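You operate a simulated robot arm through the tools that you are given. There is no shell and no other tool.

Carry out the task below with a simulated robot arm. There is one attempt and no reset: what you move stays moved.

## Task
Check the meter on the bright block, then measure the green plate.
Fine: switch the meter on, press its pad on each, stand it back and switch it off; leave the other plates. Set down upright: blue meter.

Only the result counts: the job must be done as asked and must still hold three seconds after the hand-in. Knocking over, shifting, dropping, spilling or breaking anything else fails it.

## Robot
A 6-joint arm with a two-finger parallel gripper, fixed in place. Base frame: the origin is at the foot of the arm, x ahead of it, y to its left, z up; the work surface is at about z = 0. Units: m, degrees, N and s.
With the tool pointing down near the work surface it reaches from about 0.24 to 0.58 m from the base axis. Its first joint turns from -166.0 to 166.0 degrees. Payload 1.5 kg.
The tool frame sits at the grasp point between the pads (the TCP): z along the fingers, y along the line on which they close. The tips reach 0.03 m beyond it. Largest opening 0.08 m; finger width 0.017, thickness 0.012; the body of the gripper, 0.04 by 0.082 m, starts 0.08 m behind the TCP.
Orientation is that of the tool frame in the base frame, as a unit quaternion [w, x, y, z]. With the fingers straight down and closing along the base's y, the tool's x points along the base's -x, its y along +y and its z along -z.

## Interface
- The arm moves only by the tool nudge_tool. Its argument "targets" is a list of rows, each an object of numbers (a shift or turn left out is 0, a gripper value left out holds the last): "dx", "dy", "dz": the shift along the tool's x, y, z in m; "rx", "ry", "rz": the turn, a rotation vector about the tool's x, y, z in degrees; "claw": the finger opening in m, from 0 to 0.08. In form: [{"dx": .., "dy": .., "dz": .., "rx": .., "ry": .., "rz": .., "claw": ..}, ...]. A call has 1 to 20 rows; each row shifts and turns the commanded pose from where the row before left it, along the tool's axes as they then stand. Each row takes 0.2 s and may step no farther than 0.05 m and 8.6 degrees from the row before; otherwise, or with a gripper value out of range, the whole call is refused. A pose out of reach is approached as far as the arm can. The call stops where the force on the tool passes 50 N (or 10 N more than at its start, if that is more) or the arm is blocked; 0.2 s more then pass. Each finger travels about 0.072 m/s and halts on what it meets, pressing with about 28 N; the grip force reading is that of the motor and also rises with nothing between the fingers. The clock runs only during rows and for 0.2 s after the last one: add rows that do not move to give the fingers time. The reply holds the time, the measured pose of the TCP, the force on the tool along the base axes, the opening and the grip force, in the units named above and with some noise, with the torque about the TCP (base axes, N m) and any sound that the robot's microphone picked up, and new pictures: "views" is both (left out), scene, wrist or none.
- Cameras (640 x 400 px; columns grow to the right, rows downward): "scene" is fixed at [0.051, -0.501, 0.669]; the picture's right is [0.79, -0.61, 0.00], its down [-0.41, -0.53, -0.74] and it looks along [0.45, 0.59, -0.67] (base axes); focal length 317 px, centre (320, 200). "wrist" rides on the gripper at [0.072, -0.006, -0.122] in the tool frame; the picture's right is [0.09, 1.00, 0.00], its down [-0.84, 0.08, -0.54] and it looks along [-0.54, 0.05, 0.84] (tool axes); focal length 238 px, centre (320, 200). There is no depth. A picture from a camera that has moved, and an enlarged one, comes with that camera's place and axes in the base frame and with its lens.
- zoom(camera, box): a new picture of the part [left, top, right, bottom] of that camera's present view, enlarged. No time passes.
- sign_off(): hands the job in; it is judged then, once.

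Nothing tells you positions but the pictures and the camera data. Unless the task says otherwise, let go and move clear before handing in.

The tools are called after "Call:" as a command line: name --argument value ..., lists and objects as JSON in quotes. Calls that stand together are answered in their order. nudge_tool: Moves the arm, as the interface text tells. Its arguments: {"type":"object","properties":{"targets":{"type":"array"},"views":{"type":"string","enum":["both","scene","wrist","none"]}},"required":["targets"]} The other tools are called the same way: zoom (camera, box) takes an enlarged picture of a part of a camera's view; sign_off () hands the job in.

At the start:

```text
t: 0.0
tool_pos: [0.3422, -0.0936, 0.3829]
tcp_rot: [0.0, 0.0, 1.0, 0.0]
force: [-0.3, 0.3, -0.1]
wrist_torque: [-0.02, 0.02, -0.03]
grip_width: 0.0798
gripper_force: 0.2
```

scene: 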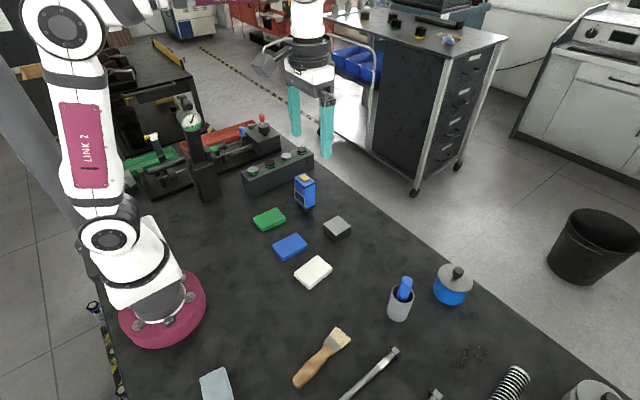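
wrist: 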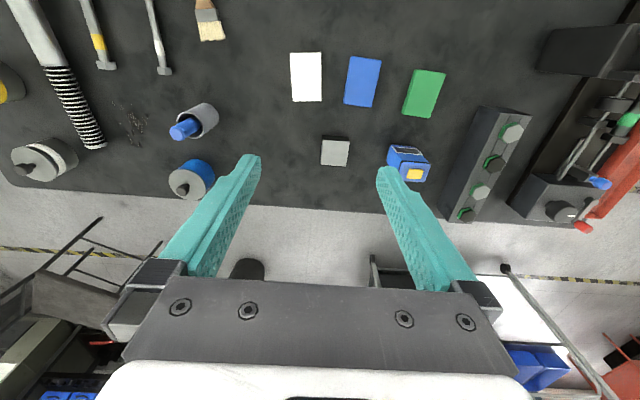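

I see a blue meter standing near green, blue and white plates and a small grey block. I'll zoom in to find details before moving.

Call:
zoom --camera "scene" --box '[240, 160, 370, 300]'

Call:
zoom --camera "wrist" --box '[270, 30, 460, 200]'

Call:
zoom --camera "scene" --box '[285, 165, 330, 215]'

Call:
zoom --camera "wrist" --box '[375, 130, 440, 190]'

```text
2.86 times, centred on (305, 230) of scene
camera zoom: at [0.051, -0.501, 0.669], right [0.79, -0.61, 0.0], down [-0.41, -0.53, -0.74], along [0.45, 0.59, -0.67], focal length 905 px, centre (363, 114)
```

zoom: 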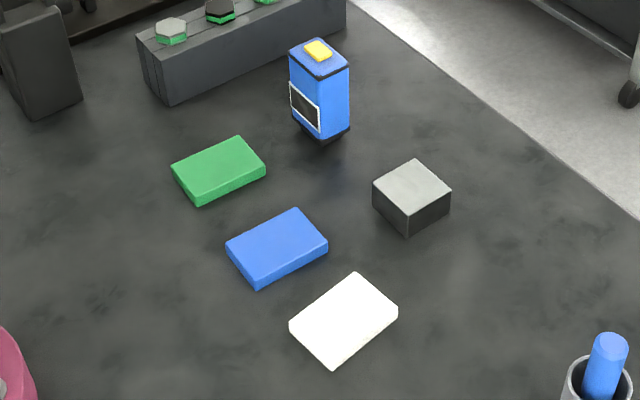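

```text
2.35 times, centred on (365, 115) of wrist
camera zoom: at [0.2685, -0.1013, 0.5042], right [-0.09, 1.0, 0.0], down [0.84, 0.08, 0.54], along [0.54, 0.05, -0.84], focal length 561 px, centre (214, 400)
```

zoom: 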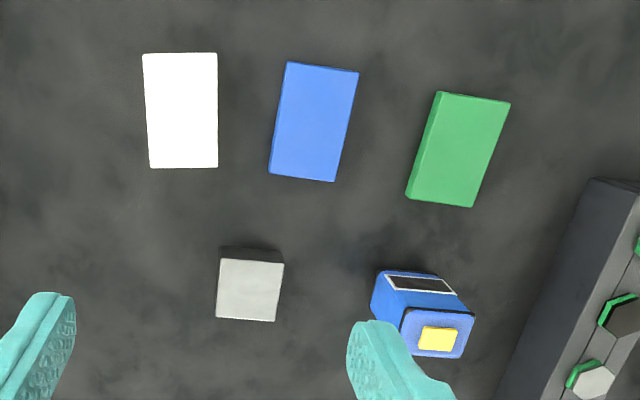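

```text
8.00 times, centred on (308, 190) of scene
camera zoom: at [0.051, -0.501, 0.669], right [0.79, -0.61, 0.0], down [-0.41, -0.53, -0.74], along [0.45, 0.59, -0.67], focal length 2534 px, centre (420, 280)
```

zoom: 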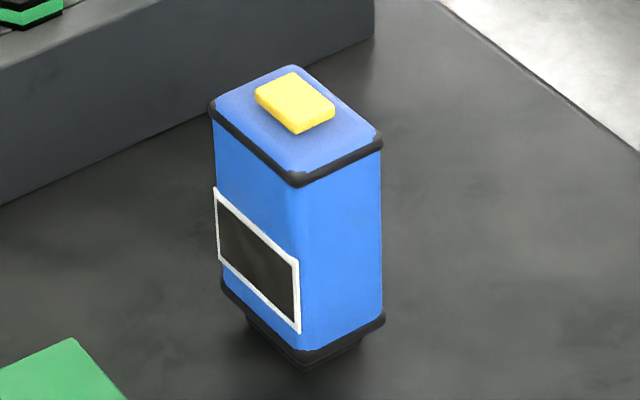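

```text
6.67 times, centred on (408, 160) of wrist
camera zoom: at [0.2685, -0.1013, 0.5042], right [-0.09, 1.0, 0.0], down [0.84, 0.08, 0.54], along [0.54, 0.05, -0.84], focal length 1589 px, centre (-263, 467)
```

zoom: 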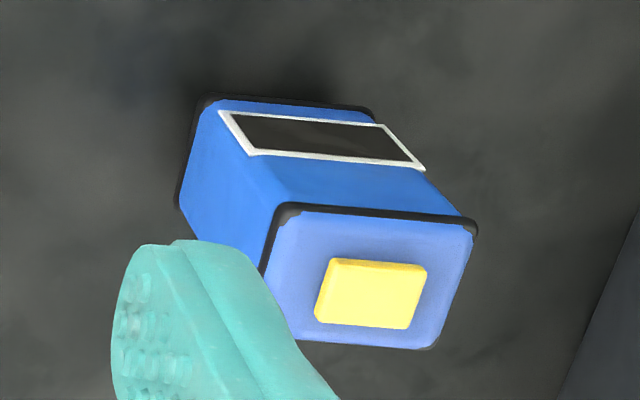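

The blue meter stands at about (0.45, 0.10), roughly 0.10 m tall, with its screen facing the base and a yellow button on top. The grey block is at about (0.45, -0.05) and the green plate at about (0.32, 0.10). I'll close the fingers and move above the meter to get a closer look before pressing the button.

Call:
nudge_tool --targets '[{"dx": -0.0188, "dy": 0.0312, "dz": 0.02, "claw": 0.0}, {"dx": -0.0188, "dy": 0.0312, "dz": 0.02}, {"dx": -0.0188, "dy": 0.0312, "dz": 0.02}, {"dx": -0.0188, "dy": 0.0312, "dz": 0.02}, {"dx": -0.0188, "dy": 0.0312, "dz": 0.02}, {"dx": -0.0188, "dy": 0.0312, "dz": 0.02}, {}, {}]' --views "both"

```text
t: 1.8
tool_pos: [0.4535, 0.0933, 0.2607]
tcp_rot: [0.0, 0.0, 1.0, 0.0]
force: [-0.3, 0.8, -0.3]
wrist_torque: [-0.02, 0.02, -0.02]
grip_width: 0.0
gripper_force: 21.3
camera wrist: at [0.3803, 0.086, 0.383], right [-0.09, 1.0, 0.0], down [0.84, 0.08, 0.54], along [0.54, 0.05, -0.84], focal length 238 px, centre (320, 200)
```

scene: 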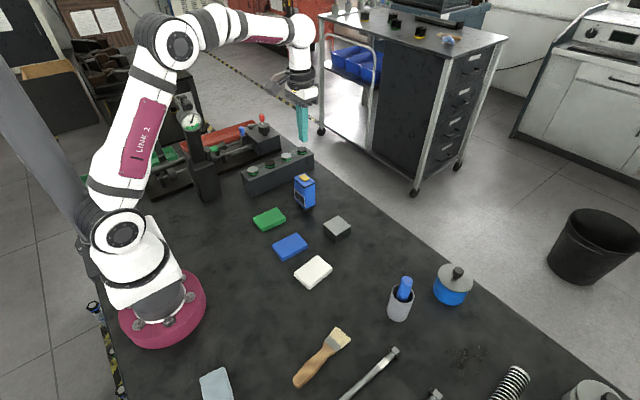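
wrist: 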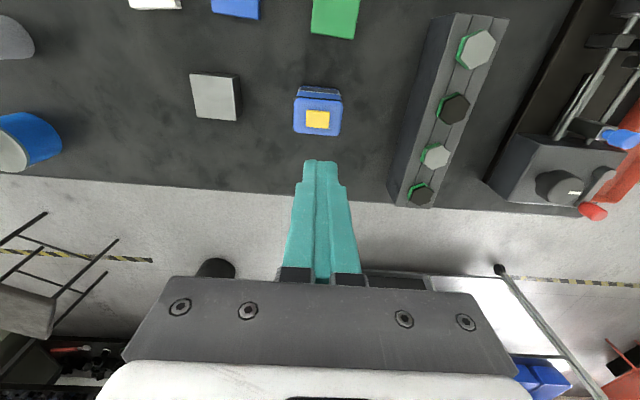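

Call:
zoom --camera "wrist" --box '[270, 70, 370, 190]'

Call:
zoom --camera "wrist" --box '[180, 0, 380, 140]'

```text
3.33 times, centred on (320, 130) of wrist
camera zoom: at [0.3803, 0.086, 0.383], right [-0.09, 1.0, 0.0], down [0.84, 0.08, 0.54], along [0.54, 0.05, -0.84], focal length 794 px, centre (320, 433)
```

zoom: 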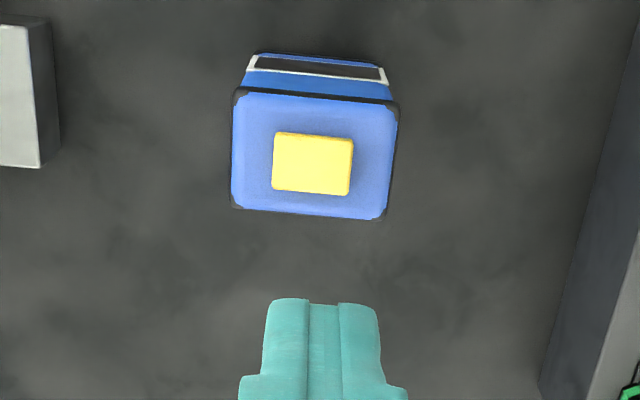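

```text
2.86 times, centred on (280, 70) of wrist
camera zoom: at [0.3803, 0.086, 0.383], right [-0.09, 1.0, 0.0], down [0.84, 0.08, 0.54], along [0.54, 0.05, -0.84], focal length 681 px, centre (434, 571)
```

zoom: 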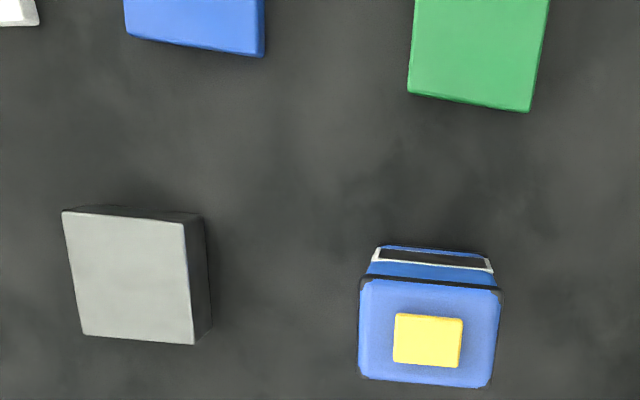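

The meter's button is now clearly visible at about (0.450, 0.091), with the top face about 0.10 m high. I'll drop to about 3 cm above it and check the alignment.

Call:
nudge_tool --targets '[{"dx": 0.003, "dy": -0.0025, "dz": 0.03}, {"dz": 0.03}, {"dz": 0.03}, {"dz": 0.01}, {}, {}]' --views "both"

```text
t: 3.2
tool_pos: [0.4515, 0.0901, 0.1602]
tcp_rot: [0.0, -0.001, 1.0, 0.0]
force: [0.0, 0.5, -0.3]
wrist_torque: [0.02, 0.01, -0.01]
grip_width: 0.0
gripper_force: 21.2
camera wrist: at [0.3792, 0.0834, 0.2821], right [-0.09, 1.0, 0.0], down [0.84, 0.08, 0.54], along [0.54, 0.05, -0.84], focal length 238 px, centre (320, 200)
```

scene: 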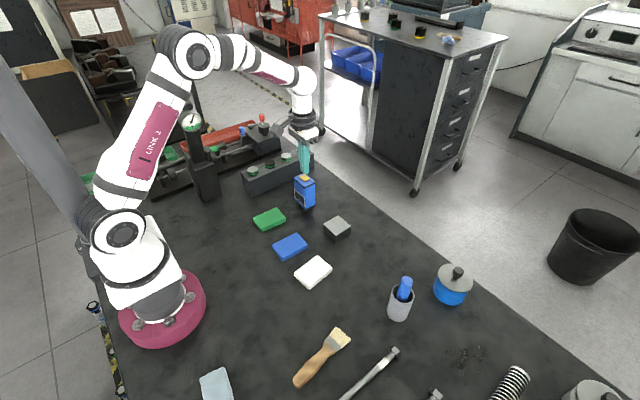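
wrist: 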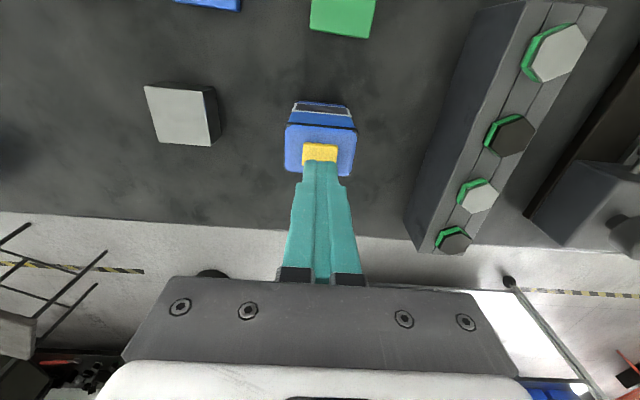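

Call:
zoom --camera "wrist" --box '[270, 90, 370, 200]'

Call:
zoom --camera "scene" --box '[270, 130, 340, 215]'

```text
3.64 times, centred on (320, 145) of wrist
camera zoom: at [0.3792, 0.0834, 0.2821], right [-0.09, 1.0, 0.0], down [0.84, 0.08, 0.54], along [0.54, 0.05, -0.84], focal length 867 px, centre (320, 400)
```

zoom: 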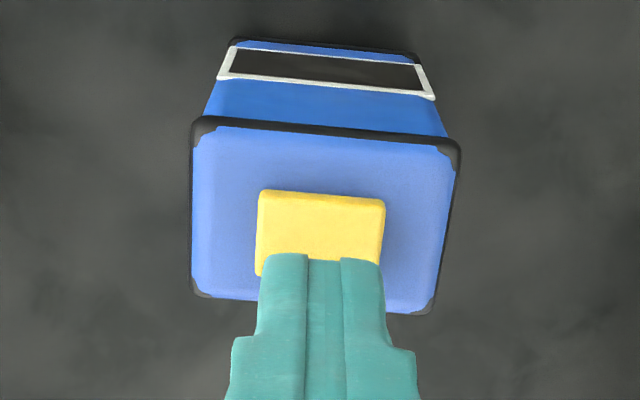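

```text
4.71 times, centred on (305, 172) of scene
camera zoom: at [0.051, -0.501, 0.669], right [0.79, -0.61, 0.0], down [-0.41, -0.53, -0.74], along [0.45, 0.59, -0.67], focal length 1490 px, centre (391, 329)
```

zoom: 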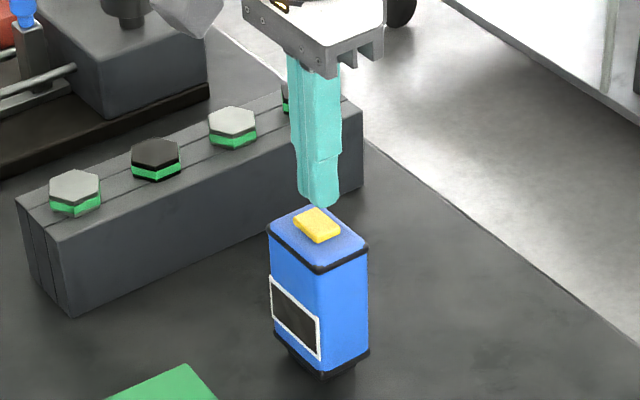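

The fingertips look centred on the yellow button, about 2.5 cm above it. I'll descend in small steps toward contact.

Call:
nudge_tool --targets '[{"dz": 0.01}, {"dz": 0.008}, {"dz": 0.004}, {}]' --views "wrist"

```text
t: 4.2
tool_pos: [0.4519, 0.0917, 0.1414]
tcp_rot: [0.001, 0.0, 1.0, -0.001]
force: [0.5, 1.2, 3.9]
wrist_torque: [0.05, 0.01, 0.02]
grip_width: 0.0
gripper_force: 21.5
heard: click
camera wrist: at [0.3784, 0.0833, 0.2623], right [-0.09, 1.0, 0.0], down [0.84, 0.08, 0.54], along [0.54, 0.05, -0.84], focal length 238 px, centre (320, 200)
```

wrist: 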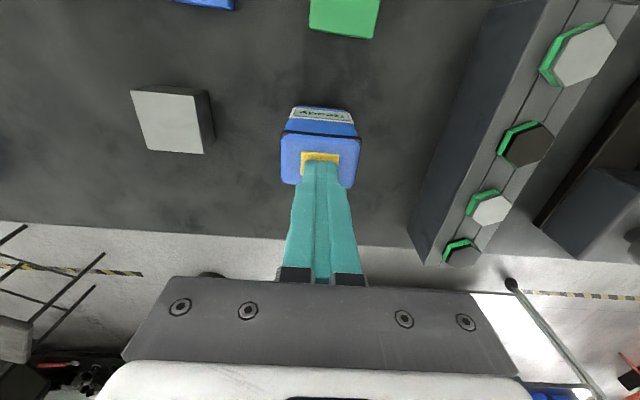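

A click was heard and the screen has lit up, with the tip touching at about z = 0.11. I'll lift straight up off the button and read the screen.

Call:
nudge_tool --targets '[{"dz": -0.01}, {"dz": -0.03}, {"dz": -0.04}, {}]' --views "both"

Call:
zoom --camera "scene" --box '[285, 165, 330, 215]'

Call:
zoom --camera "wrist" --box '[270, 70, 370, 170]'

```text
t: 5.2
tool_pos: [0.451, 0.0886, 0.2211]
tcp_rot: [0.002, 0.0, 1.0, 0.0]
force: [-0.4, 0.8, 0.1]
wrist_torque: [-0.01, -0.02, -0.01]
grip_width: 0.0
gripper_force: 21.4
camera wrist: at [0.3786, 0.0822, 0.3424], right [-0.09, 1.0, 0.0], down [0.84, 0.08, 0.54], along [0.54, 0.05, -0.84], focal length 238 px, centre (320, 200)
```

scene: 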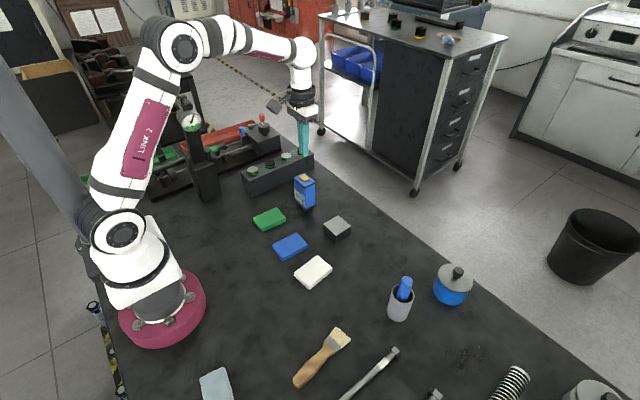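
wrist: 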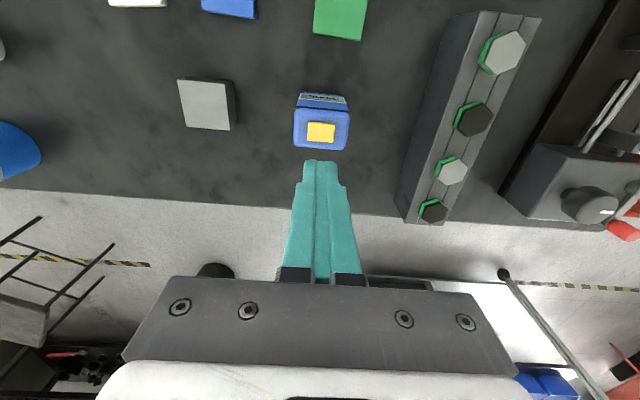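

```text
8.00 times, centred on (308, 190) of scene
camera zoom: at [0.051, -0.501, 0.669], right [0.79, -0.61, 0.0], down [-0.41, -0.53, -0.74], along [0.45, 0.59, -0.67], focal length 2534 px, centre (420, 280)
```

zoom: 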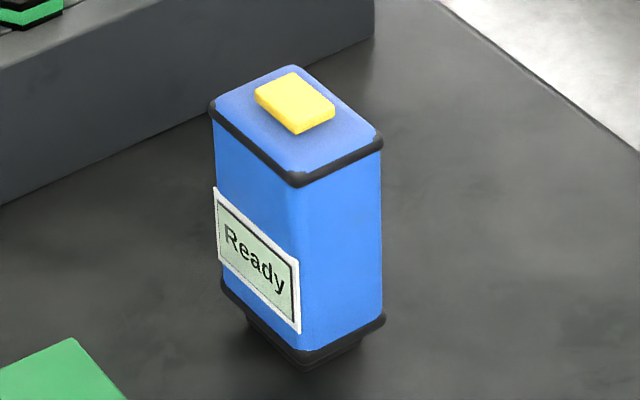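

```text
4.00 times, centred on (320, 120) of wrist
camera zoom: at [0.3786, 0.0822, 0.3424], right [-0.09, 1.0, 0.0], down [0.84, 0.08, 0.54], along [0.54, 0.05, -0.84], focal length 953 px, centre (320, 520)
```

zoom: 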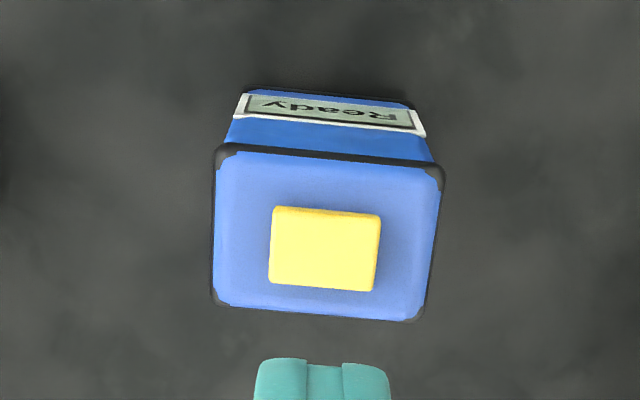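

The screen now reads "Ready". I'll open the fingers, shift about 4 mm back to the body's centre and descend partway to check clearance on both sides.

Call:
nudge_tool --targets '[{"dx": 0.004, "claw": 0.08}, {}, {}, {}, {"dz": 0.03}, {"dz": 0.03}, {}]' --views "both"

Call:
zoom --camera "wrist" --box '[240, 80, 400, 200]'

```text
t: 6.8
tool_pos: [0.4478, 0.0923, 0.1603]
tcp_rot: [0.001, -0.001, 1.0, -0.001]
force: [0.5, 0.0, 0.8]
wrist_torque: [-0.02, 0.03, 0.02]
grip_width: 0.0802
gripper_force: 0.1
camera wrist: at [0.3755, 0.0848, 0.2822], right [-0.09, 1.0, 0.0], down [0.84, 0.08, 0.54], along [0.54, 0.05, -0.84], focal length 238 px, centre (320, 200)
```

scene: 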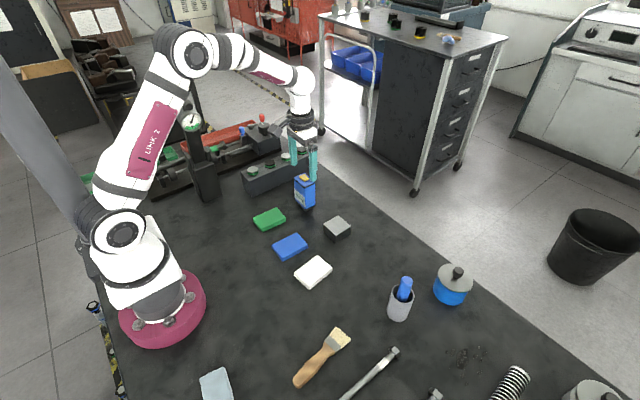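
wrist: 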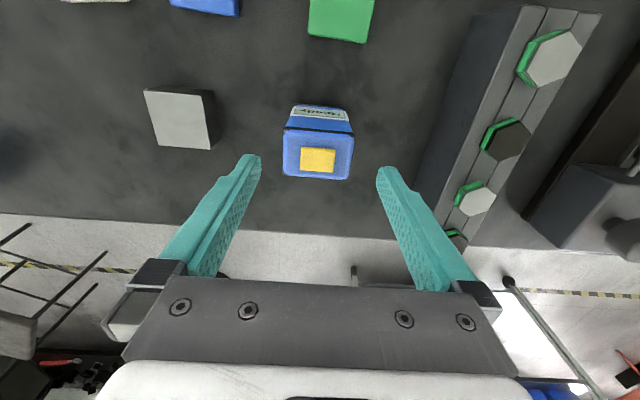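

```text
3.33 times, centred on (320, 140) of wrist
camera zoom: at [0.3755, 0.0848, 0.2822], right [-0.09, 1.0, 0.0], down [0.84, 0.08, 0.54], along [0.54, 0.05, -0.84], focal length 794 px, centre (320, 400)
```

zoom: 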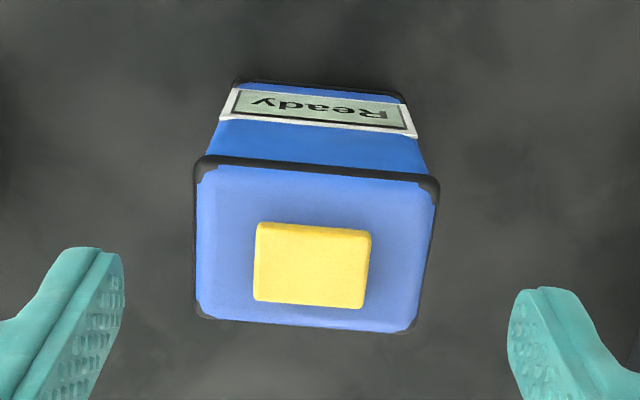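

The meter is centred between the open fingers with about 1 cm clearance on each side. I'll descend to grip height (TCP z ≈ 0.065), watching the force.

Call:
nudge_tool --targets '[{"dx": 0.001, "dz": 0.02}, {"dz": 0.02}, {"dz": 0.02}, {"dz": 0.02}, {"dz": 0.015}, {}]' --views "both"

```text
t: 8.2
tool_pos: [0.4482, 0.0891, 0.0632]
tcp_rot: [0.001, 0.001, 1.0, 0.0]
force: [0.2, -0.2, -0.6]
wrist_torque: [-0.01, 0.01, 0.05]
grip_width: 0.08
gripper_force: 0.0
camera wrist: at [0.3741, 0.0822, 0.1857], right [-0.09, 1.0, 0.0], down [0.84, 0.08, 0.54], along [0.54, 0.05, -0.84], focal length 238 px, centre (320, 200)
```

scene: 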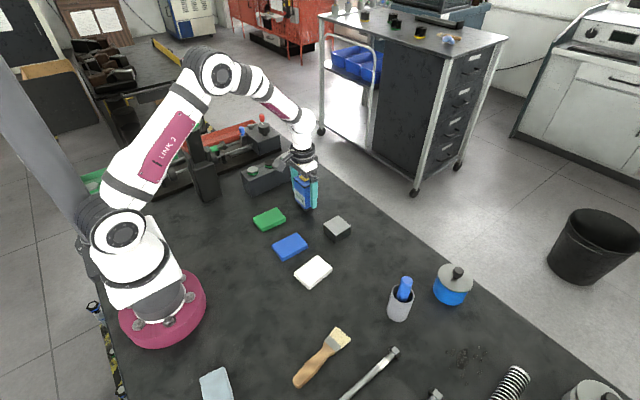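
wrist: 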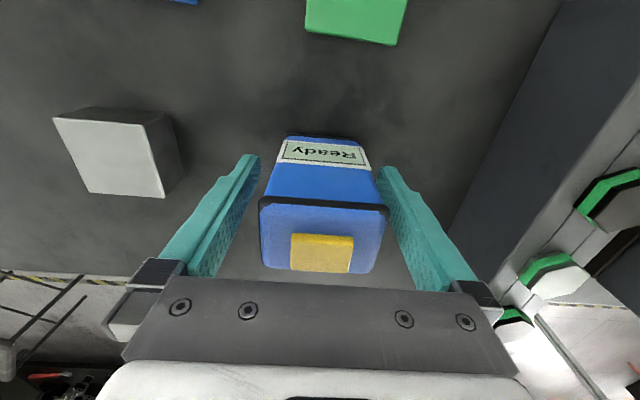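

The fingers straddle the meter cleanly. I'll close them on it and check the grip before lifting.

Call:
nudge_tool --targets '[{"claw": 0.06}, {"claw": 0.056}, {"claw": 0.05}, {"claw": 0.04}, {}, {}]' --views "both"

```text
t: 9.6
tool_pos: [0.4466, 0.0905, 0.0647]
tcp_rot: [0.001, 0.0, 1.0, 0.0]
force: [0.5, 0.5, 0.8]
wrist_torque: [0.06, 0.04, 0.0]
grip_width: 0.0557
gripper_force: 28.2
camera wrist: at [0.3741, 0.0821, 0.1859], right [-0.09, 1.0, 0.0], down [0.84, 0.08, 0.54], along [0.54, 0.05, -0.84], focal length 238 px, centre (320, 200)
```

scene: 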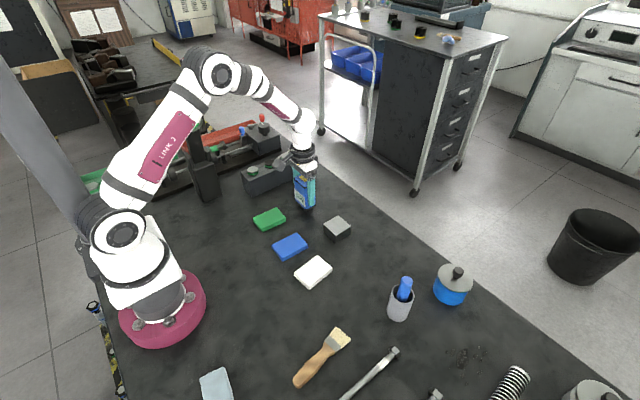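
wrist: 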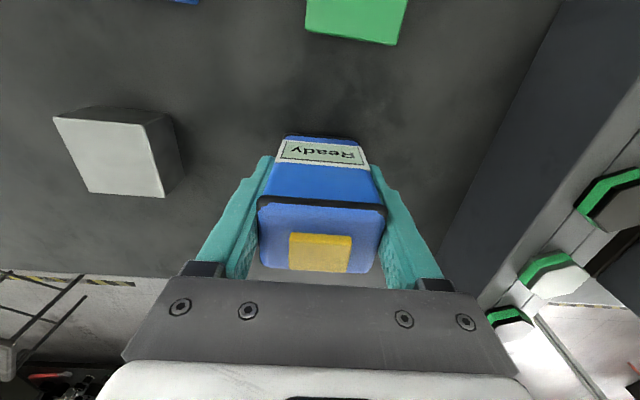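

The meter is held with a firm grip (0.0557 m, 28 N). I'll lift it 8 cm straight up and carry it over toward the grey block.

Call:
nudge_tool --targets '[{"dz": -0.01}, {"dz": -0.02}, {"dz": -0.025}, {"dz": -0.025}, {"dy": -0.02, "dx": -0.001}, {"dy": -0.03, "dx": -0.001}, {"dy": -0.03, "dx": -0.001}, {"dy": -0.03, "dx": -0.001}, {"dy": -0.024, "dx": -0.001}, {"dy": -0.01, "dx": -0.001}, {}, {}]' --views "both"

Call:
zoom --camera "scene" --box '[290, 130, 390, 260]'

Call:
zoom --camera "wrist" --box '[230, 80, 410, 200]'

```text
t: 12.2
tool_pos: [0.4529, -0.0534, 0.1456]
tcp_rot: [0.002, 0.0, 1.0, 0.0]
force: [0.8, 0.2, -1.4]
wrist_torque: [0.01, 0.01, 0.03]
grip_width: 0.0558
gripper_force: 28.0
camera wrist: at [0.3796, -0.0606, 0.2672], right [-0.09, 1.0, 0.0], down [0.84, 0.08, 0.54], along [0.54, 0.05, -0.84], focal length 238 px, centre (320, 200)
```

scene: 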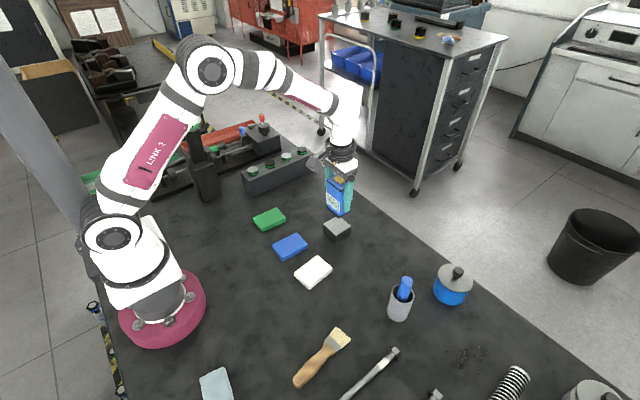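
wrist: 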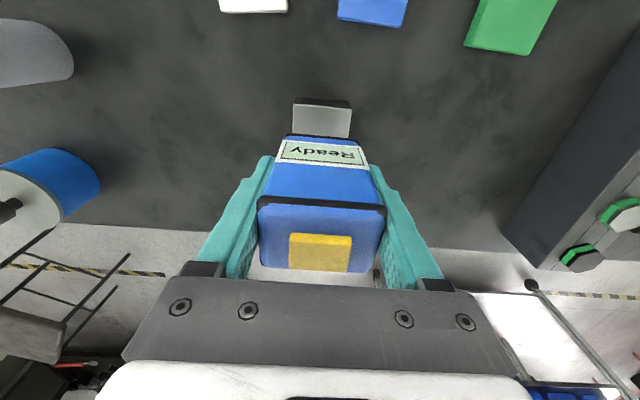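

```text
3.08 times, centred on (340, 195) of scene
camera zoom: at [0.051, -0.501, 0.669], right [0.79, -0.61, 0.0], down [-0.41, -0.53, -0.74], along [0.45, 0.59, -0.67], focal length 974 px, centre (258, 215)
```

zoom: 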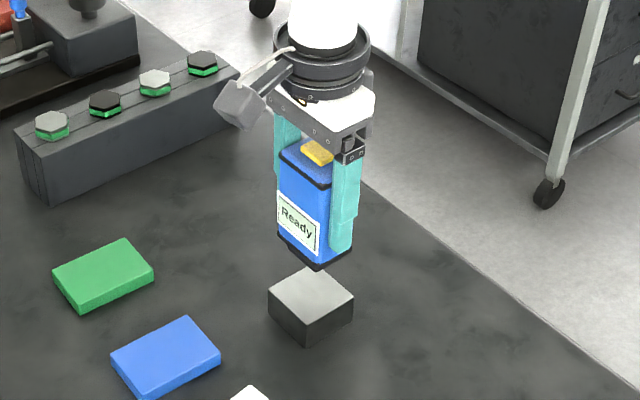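

```text
3.33 times, centred on (320, 140) of wrist
camera zoom: at [0.3796, -0.0606, 0.2672], right [-0.09, 1.0, 0.0], down [0.84, 0.08, 0.54], along [0.54, 0.05, -0.84], focal length 794 px, centre (320, 400)
```

zoom: 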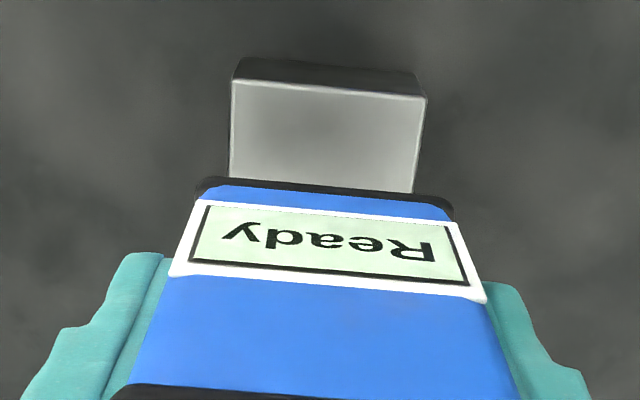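

The meter is held above the grey block, and both pictures show it centred to within a few millimetres. The block is about 3 cm tall, so I'll descend to just above it and then go in millimetre steps.

Call:
nudge_tool --targets '[{"dz": 0.015}, {"dz": 0.015}, {"dz": 0.01}, {}, {}]' --views "both"

Call:
zoom --camera "scene" --box '[300, 150, 380, 250]'

Call:
zoom --camera "wrist" --box '[230, 80, 410, 200]'

```text
t: 13.4
tool_pos: [0.4532, -0.0544, 0.1045]
tcp_rot: [0.0, 0.0, 1.0, -0.001]
force: [0.7, 0.5, -2.3]
wrist_torque: [-0.02, -0.02, 0.03]
grip_width: 0.0558
gripper_force: 27.7
camera wrist: at [0.3803, -0.0612, 0.2267], right [-0.09, 1.0, 0.0], down [0.84, 0.08, 0.54], along [0.54, 0.05, -0.84], focal length 238 px, centre (320, 200)
```

scene: 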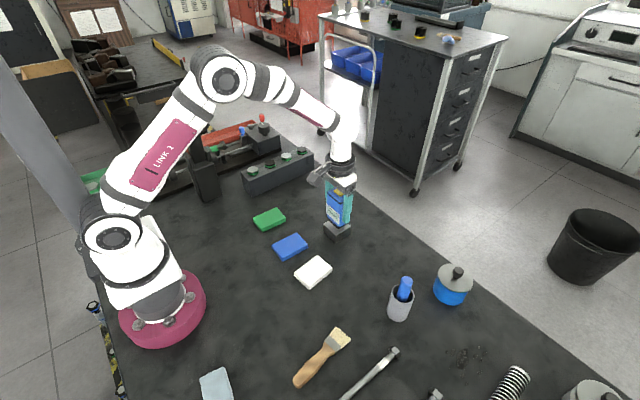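
wrist: 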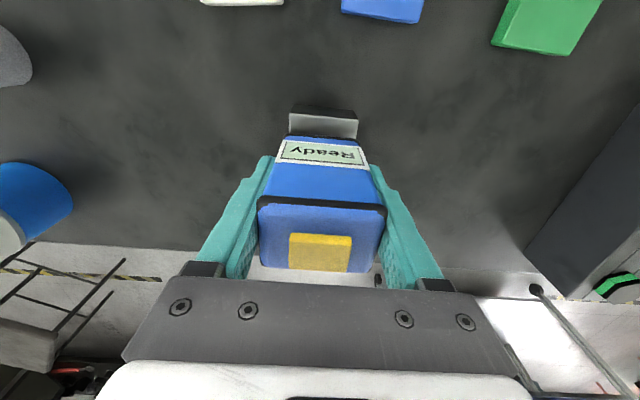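

```text
4.00 times, centred on (340, 200) of scene
camera zoom: at [0.051, -0.501, 0.669], right [0.79, -0.61, 0.0], down [-0.41, -0.53, -0.74], along [0.45, 0.59, -0.67], focal length 1267 px, centre (240, 200)
```

zoom: 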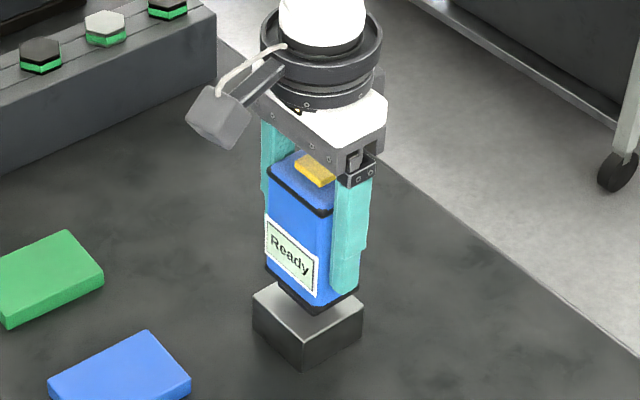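

```text
3.33 times, centred on (320, 140) of wrist
camera zoom: at [0.3803, -0.0612, 0.2267], right [-0.09, 1.0, 0.0], down [0.84, 0.08, 0.54], along [0.54, 0.05, -0.84], focal length 794 px, centre (320, 400)
```

zoom: 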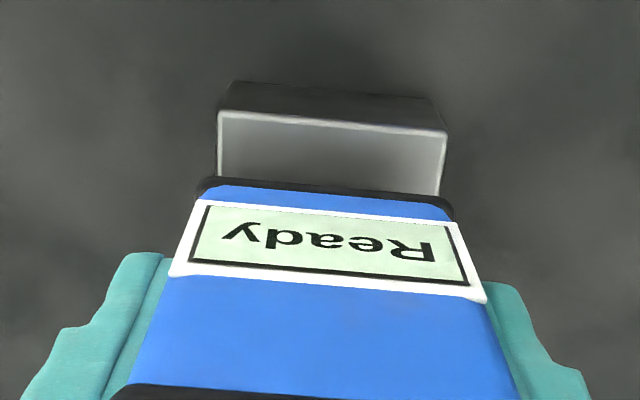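

The meter is about 1 cm above the block and looks aligned sideways. I'll take a tighter look at the gap to check centring before touching.

Call:
zoom --camera "scene" --box '[318, 195, 358, 247]'

```text
7.69 times, centred on (338, 221) of scene
camera zoom: at [0.051, -0.501, 0.669], right [0.79, -0.61, 0.0], down [-0.41, -0.53, -0.74], along [0.45, 0.59, -0.67], focal length 2436 px, centre (182, 38)
```

zoom: 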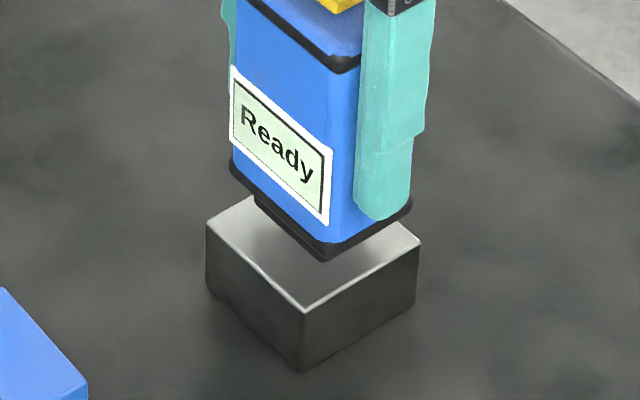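

The pad is centred over the block to within about 3 mm. I'll correct slightly and lower slowly until contact.

Call:
nudge_tool --targets '[{"dx": 0.002, "dy": 0.001, "dz": 0.002}, {"dz": 0.002}, {"dz": 0.001}, {}]' --views "scene"

Call:
zoom --camera "scene" --box '[318, 195, 358, 247]'

```text
t: 14.4
tool_pos: [0.4515, -0.0534, 0.1001]
tcp_rot: [0.001, 0.0, 1.0, 0.0]
force: [0.1, -0.5, -2.0]
wrist_torque: [0.01, 0.03, 0.02]
grip_width: 0.0559
gripper_force: 28.2
```

scene: 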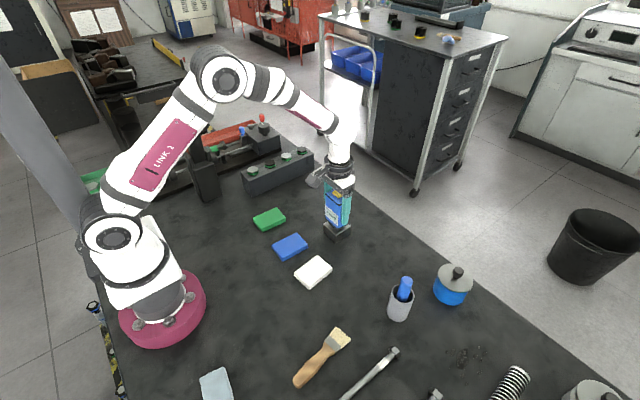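

```text
7.69 times, centred on (338, 221) of scene
camera zoom: at [0.051, -0.501, 0.669], right [0.79, -0.61, 0.0], down [-0.41, -0.53, -0.74], along [0.45, 0.59, -0.67], focal length 2436 px, centre (182, 38)
```

zoom: 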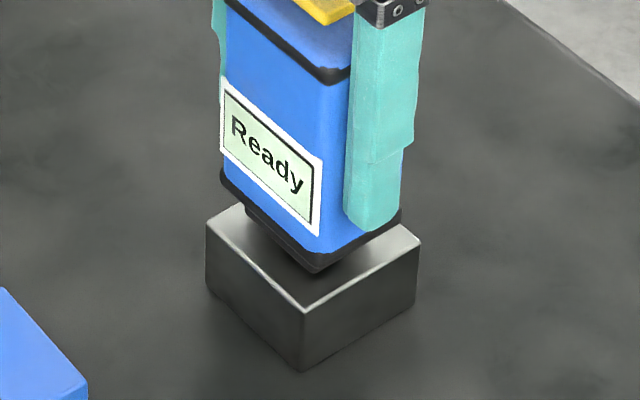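

The pad is nicely over the block with a few millimetres left. I'll keep lowering in 1–2 mm steps, checking the force.

Call:
nudge_tool --targets '[{"dz": 0.0015}, {"dz": 0.0015}, {}]' --views "none"

```text
t: 15.2
tool_pos: [0.4527, -0.0534, 0.0981]
tcp_rot: [0.0, 0.0, 1.0, 0.0]
force: [-6.7, 0.7, 16.7]
wrist_torque: [0.08, 0.44, 0.01]
grip_width: 0.0556
gripper_force: 28.2
```

Contact has been made, with about 17 N upward. I'll look at the screen before doing anything more.

Call:
zoom --camera "scene" --box '[310, 175, 366, 247]'

Call:
zoom --camera "wrist" --box '[230, 80, 410, 200]'

```text
5.56 times, centred on (338, 211) of scene
camera zoom: at [0.051, -0.501, 0.669], right [0.79, -0.61, 0.0], down [-0.41, -0.53, -0.74], along [0.45, 0.59, -0.67], focal length 1760 px, centre (220, 139)
```

zoom: 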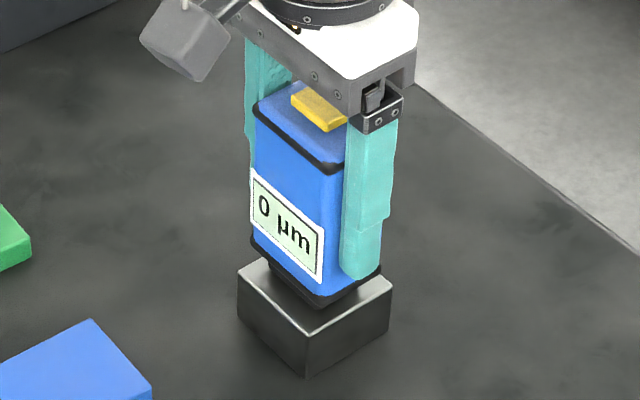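

```text
3.33 times, centred on (320, 140) of wrist
camera zoom: at [0.3789, -0.0597, 0.2198], right [-0.09, 1.0, 0.0], down [0.84, 0.08, 0.54], along [0.54, 0.05, -0.84], focal length 794 px, centre (320, 400)
```

zoom: 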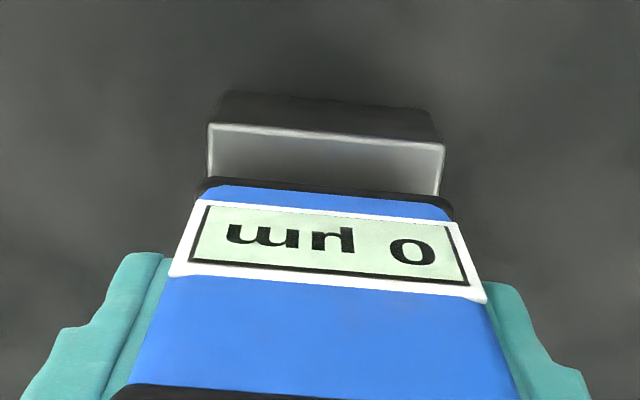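

The gauge reads "0 µm" on the bare block, so the check is registering. I'll hold for a moment to make sure it settles.

Call:
nudge_tool --targets '[{}, {}, {}]' --views "scene"

Call:
zoom --camera "scene" --box '[310, 175, 366, 247]'

```text
t: 16.0
tool_pos: [0.4519, -0.0527, 0.0977]
tcp_rot: [0.002, 0.0, 1.0, 0.0]
force: [-3.5, 0.9, 21.7]
wrist_torque: [0.12, 0.28, 0.01]
grip_width: 0.0559
gripper_force: 27.8
```

scene: 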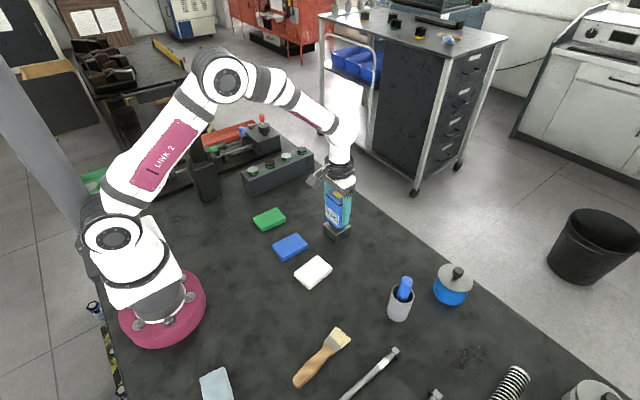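

```text
5.56 times, centred on (338, 211) of scene
camera zoom: at [0.051, -0.501, 0.669], right [0.79, -0.61, 0.0], down [-0.41, -0.53, -0.74], along [0.45, 0.59, -0.67], focal length 1760 px, centre (220, 139)
```

zoom: 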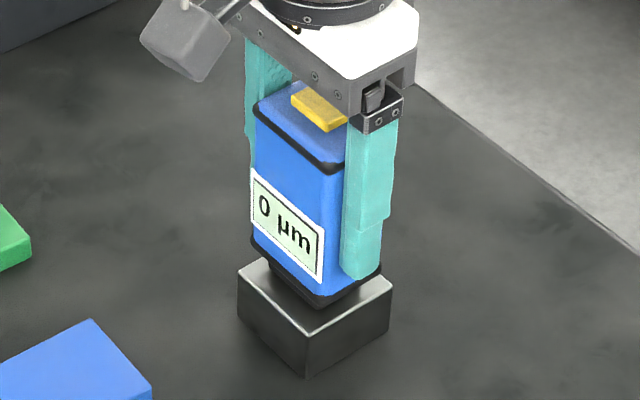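

The reading is steady at "0 µm". I'll lift off the block vertically and carry the meter to above the green plate at about (0.324, 0.100).

Call:
nudge_tool --targets '[{"dz": -0.005}, {"dz": -0.015}, {"dz": -0.02}, {"dz": -0.02}, {"dx": 0.008, "dy": 0.0095}, {"dx": 0.016, "dy": 0.019}, {"dx": 0.016, "dy": 0.019}, {"dx": 0.018, "dy": 0.022}, {"dx": 0.018, "dy": 0.022}, {"dx": 0.018, "dy": 0.022}, {"dx": 0.016, "dy": 0.019}, {"dx": 0.011, "dy": 0.013}, {"dx": 0.006, "dy": 0.007}, {}, {}]' --views "both"

Call:
zoom --camera "scene" --box '[240, 140, 340, 270]'

Call:
zoom --camera "wrist" --box '[230, 60, 410, 200]'

```text
t: 19.2
tool_pos: [0.3261, 0.1007, 0.1555]
tcp_rot: [0.0, 0.0, 1.0, 0.0]
force: [-0.5, -0.3, -2.3]
wrist_torque: [0.01, -0.01, 0.02]
grip_width: 0.0557
gripper_force: 28.3
camera wrist: at [0.252, 0.0933, 0.2774], right [-0.09, 1.0, 0.0], down [0.84, 0.08, 0.54], along [0.54, 0.05, -0.84], focal length 238 px, centre (320, 200)
```

scene: 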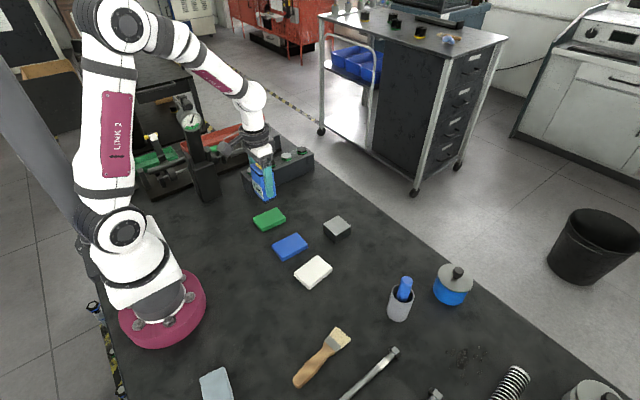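
wrist: 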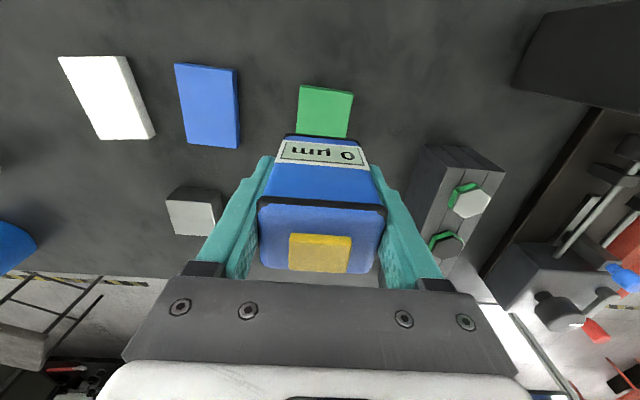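

```text
3.08 times, centred on (290, 205) of scene
camera zoom: at [0.051, -0.501, 0.669], right [0.79, -0.61, 0.0], down [-0.41, -0.53, -0.74], along [0.45, 0.59, -0.67], focal length 974 px, centre (412, 185)
```

zoom: 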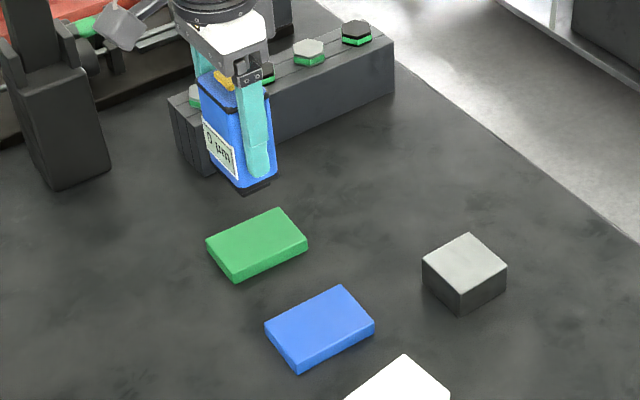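

```text
2.86 times, centred on (320, 130) of wrist
camera zoom: at [0.252, 0.0933, 0.2774], right [-0.09, 1.0, 0.0], down [0.84, 0.08, 0.54], along [0.54, 0.05, -0.84], focal length 681 px, centre (320, 400)
```

zoom: 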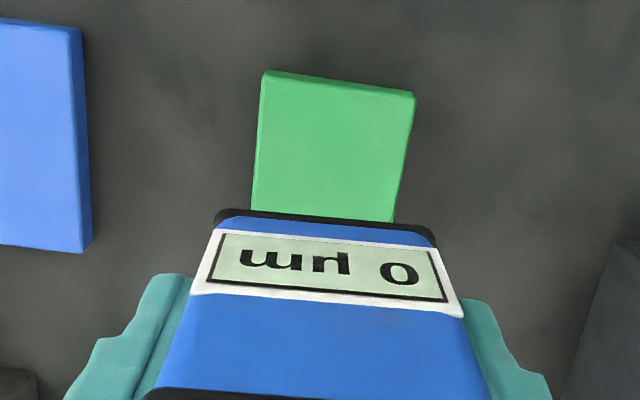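

The meter is now above the green plate, centred at about (0.327, 0.102). I'll lower to roughly 2 cm above it and check again.

Call:
nudge_tool --targets '[{"dz": 0.02}, {"dz": 0.02}, {"dz": 0.015}, {}, {}]' --views "both"

Call:
zoom --camera "scene" --box '[245, 170, 301, 242]'

Call:
zoom --camera "wrist" --box '[230, 60, 410, 200]'

```text
t: 20.4
tool_pos: [0.3235, 0.0991, 0.102]
tcp_rot: [0.0, 0.0, 1.0, 0.0]
force: [0.8, 0.2, -1.0]
wrist_torque: [-0.04, 0.02, 0.0]
grip_width: 0.0556
gripper_force: 28.4
camera wrist: at [0.2509, 0.092, 0.2234], right [-0.09, 1.0, 0.0], down [0.84, 0.08, 0.54], along [0.54, 0.05, -0.84], focal length 238 px, centre (320, 200)
```

scene: 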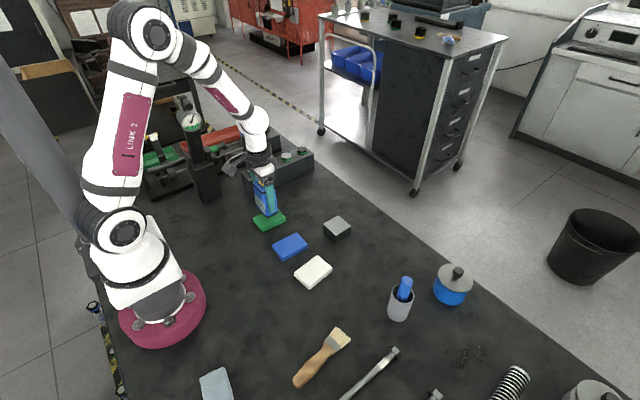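
wrist: 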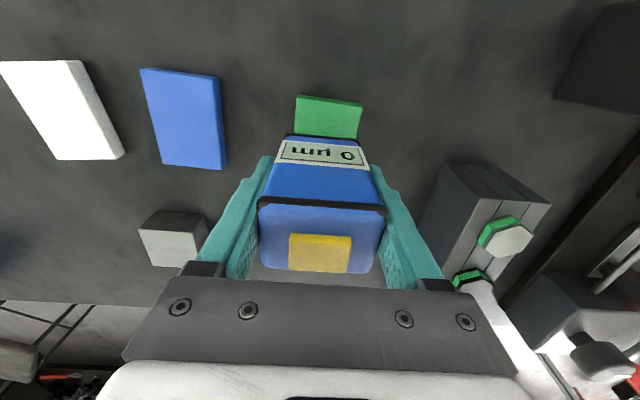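

```text
5.56 times, centred on (273, 206) of scene
camera zoom: at [0.051, -0.501, 0.669], right [0.79, -0.61, 0.0], down [-0.41, -0.53, -0.74], along [0.45, 0.59, -0.67], focal length 1760 px, centre (581, 167)
```

zoom: 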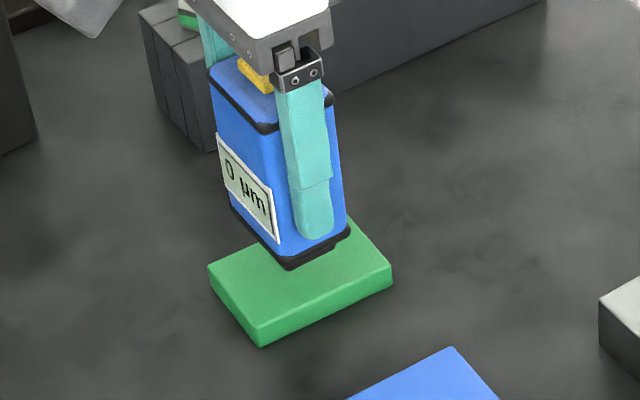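

```text
2.86 times, centred on (320, 130) of wrist
camera zoom: at [0.2509, 0.092, 0.2234], right [-0.09, 1.0, 0.0], down [0.84, 0.08, 0.54], along [0.54, 0.05, -0.84], focal length 681 px, centre (320, 400)
```

zoom: 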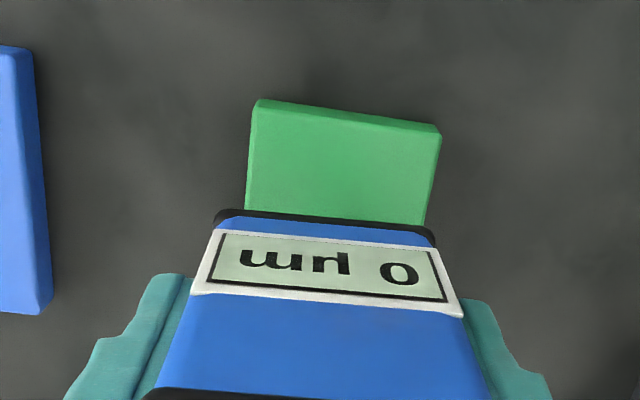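

The meter is centred over the green plate with about 1.5–2 cm to go. I'll shift 2 mm sideways and lower in small steps.

Call:
nudge_tool --targets '[{"dy": 0.002, "dz": 0.005}, {"dz": 0.004}, {"dz": 0.003}, {}]' --views "scene"

Call:
zoom --camera "scene" --box '[245, 170, 301, 242]'

```text
t: 21.4
tool_pos: [0.3247, 0.1014, 0.0895]
tcp_rot: [0.001, 0.0, 1.0, -0.001]
force: [0.0, -0.6, -1.2]
wrist_torque: [-0.01, 0.0, -0.07]
grip_width: 0.0561
gripper_force: 28.0
```

scene: 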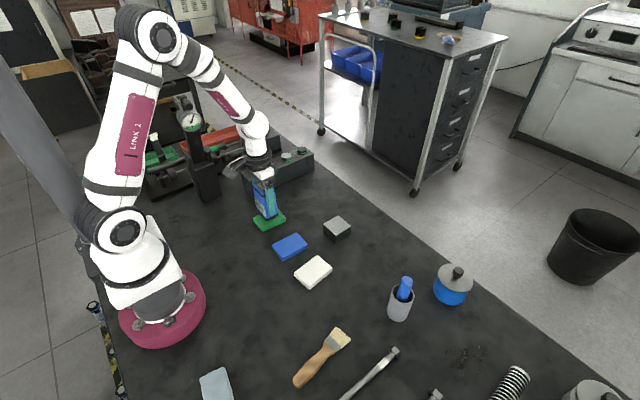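

```text
5.56 times, centred on (273, 206) of scene
camera zoom: at [0.051, -0.501, 0.669], right [0.79, -0.61, 0.0], down [-0.41, -0.53, -0.74], along [0.45, 0.59, -0.67], focal length 1760 px, centre (581, 167)
```

zoom: 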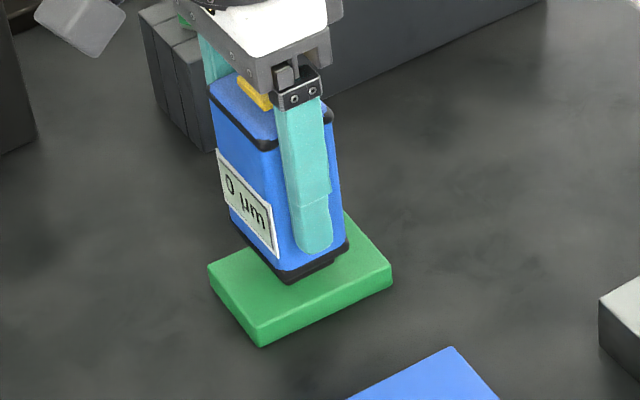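

Still no contact, with a few millimetres remaining. I'll continue in 1.5 mm steps.

Call:
nudge_tool --targets '[{"dz": 0.0015}, {"dz": 0.0015}, {}]' --views "none"

```text
t: 22.2
tool_pos: [0.3238, 0.1008, 0.0856]
tcp_rot: [0.001, 0.0, 1.0, 0.0]
force: [0.9, -0.2, -1.4]
wrist_torque: [0.03, -0.01, -0.02]
grip_width: 0.0557
gripper_force: 28.1
```

Call:
nudge_tool --targets '[{"dz": 0.0015}, {"dz": 0.001}, {}]' --views "scene"

Call:
zoom --camera "scene" --box '[245, 170, 301, 242]'

```text
t: 23.0
tool_pos: [0.3247, 0.1014, 0.0856]
tcp_rot: [0.0, 0.0, 1.0, 0.0]
force: [0.3, 0.3, -1.2]
wrist_torque: [0.0, -0.02, 0.01]
grip_width: 0.0558
gripper_force: 28.1
```

scene: 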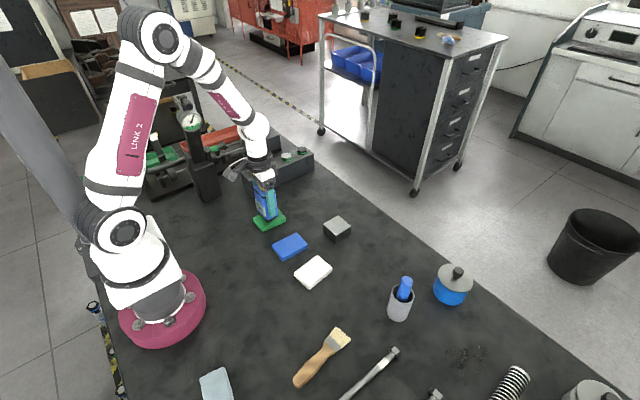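

```text
5.56 times, centred on (273, 206) of scene
camera zoom: at [0.051, -0.501, 0.669], right [0.79, -0.61, 0.0], down [-0.41, -0.53, -0.74], along [0.45, 0.59, -0.67], focal length 1760 px, centre (581, 167)
```

zoom: 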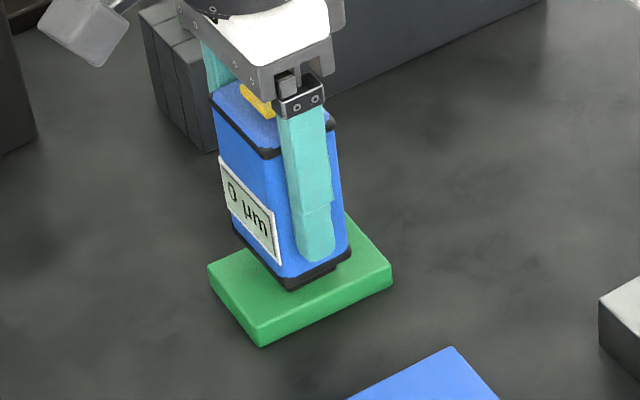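

Not touching yet; there's still a small gap under the pad. I'll keep lowering.

Call:
nudge_tool --targets '[{"dz": 0.0015}, {"dz": 0.001}, {}]' --views "none"

```text
t: 23.8
tool_pos: [0.3248, 0.1027, 0.0803]
tcp_rot: [0.002, 0.0, 1.0, 0.0]
force: [0.3, -0.8, -1.9]
wrist_torque: [-0.01, 0.01, 0.0]
grip_width: 0.056
gripper_force: 27.6
```

Call:
nudge_tool --targets '[{"dz": 0.0015}, {"dz": 0.001}, {}]' --views "none"

```text
t: 24.6
tool_pos: [0.3237, 0.1012, 0.0799]
tcp_rot: [0.0, 0.0, 1.0, -0.001]
force: [-0.9, -2.4, 5.7]
wrist_torque: [-0.11, 0.0, -0.02]
grip_width: 0.0559
gripper_force: 28.2
```

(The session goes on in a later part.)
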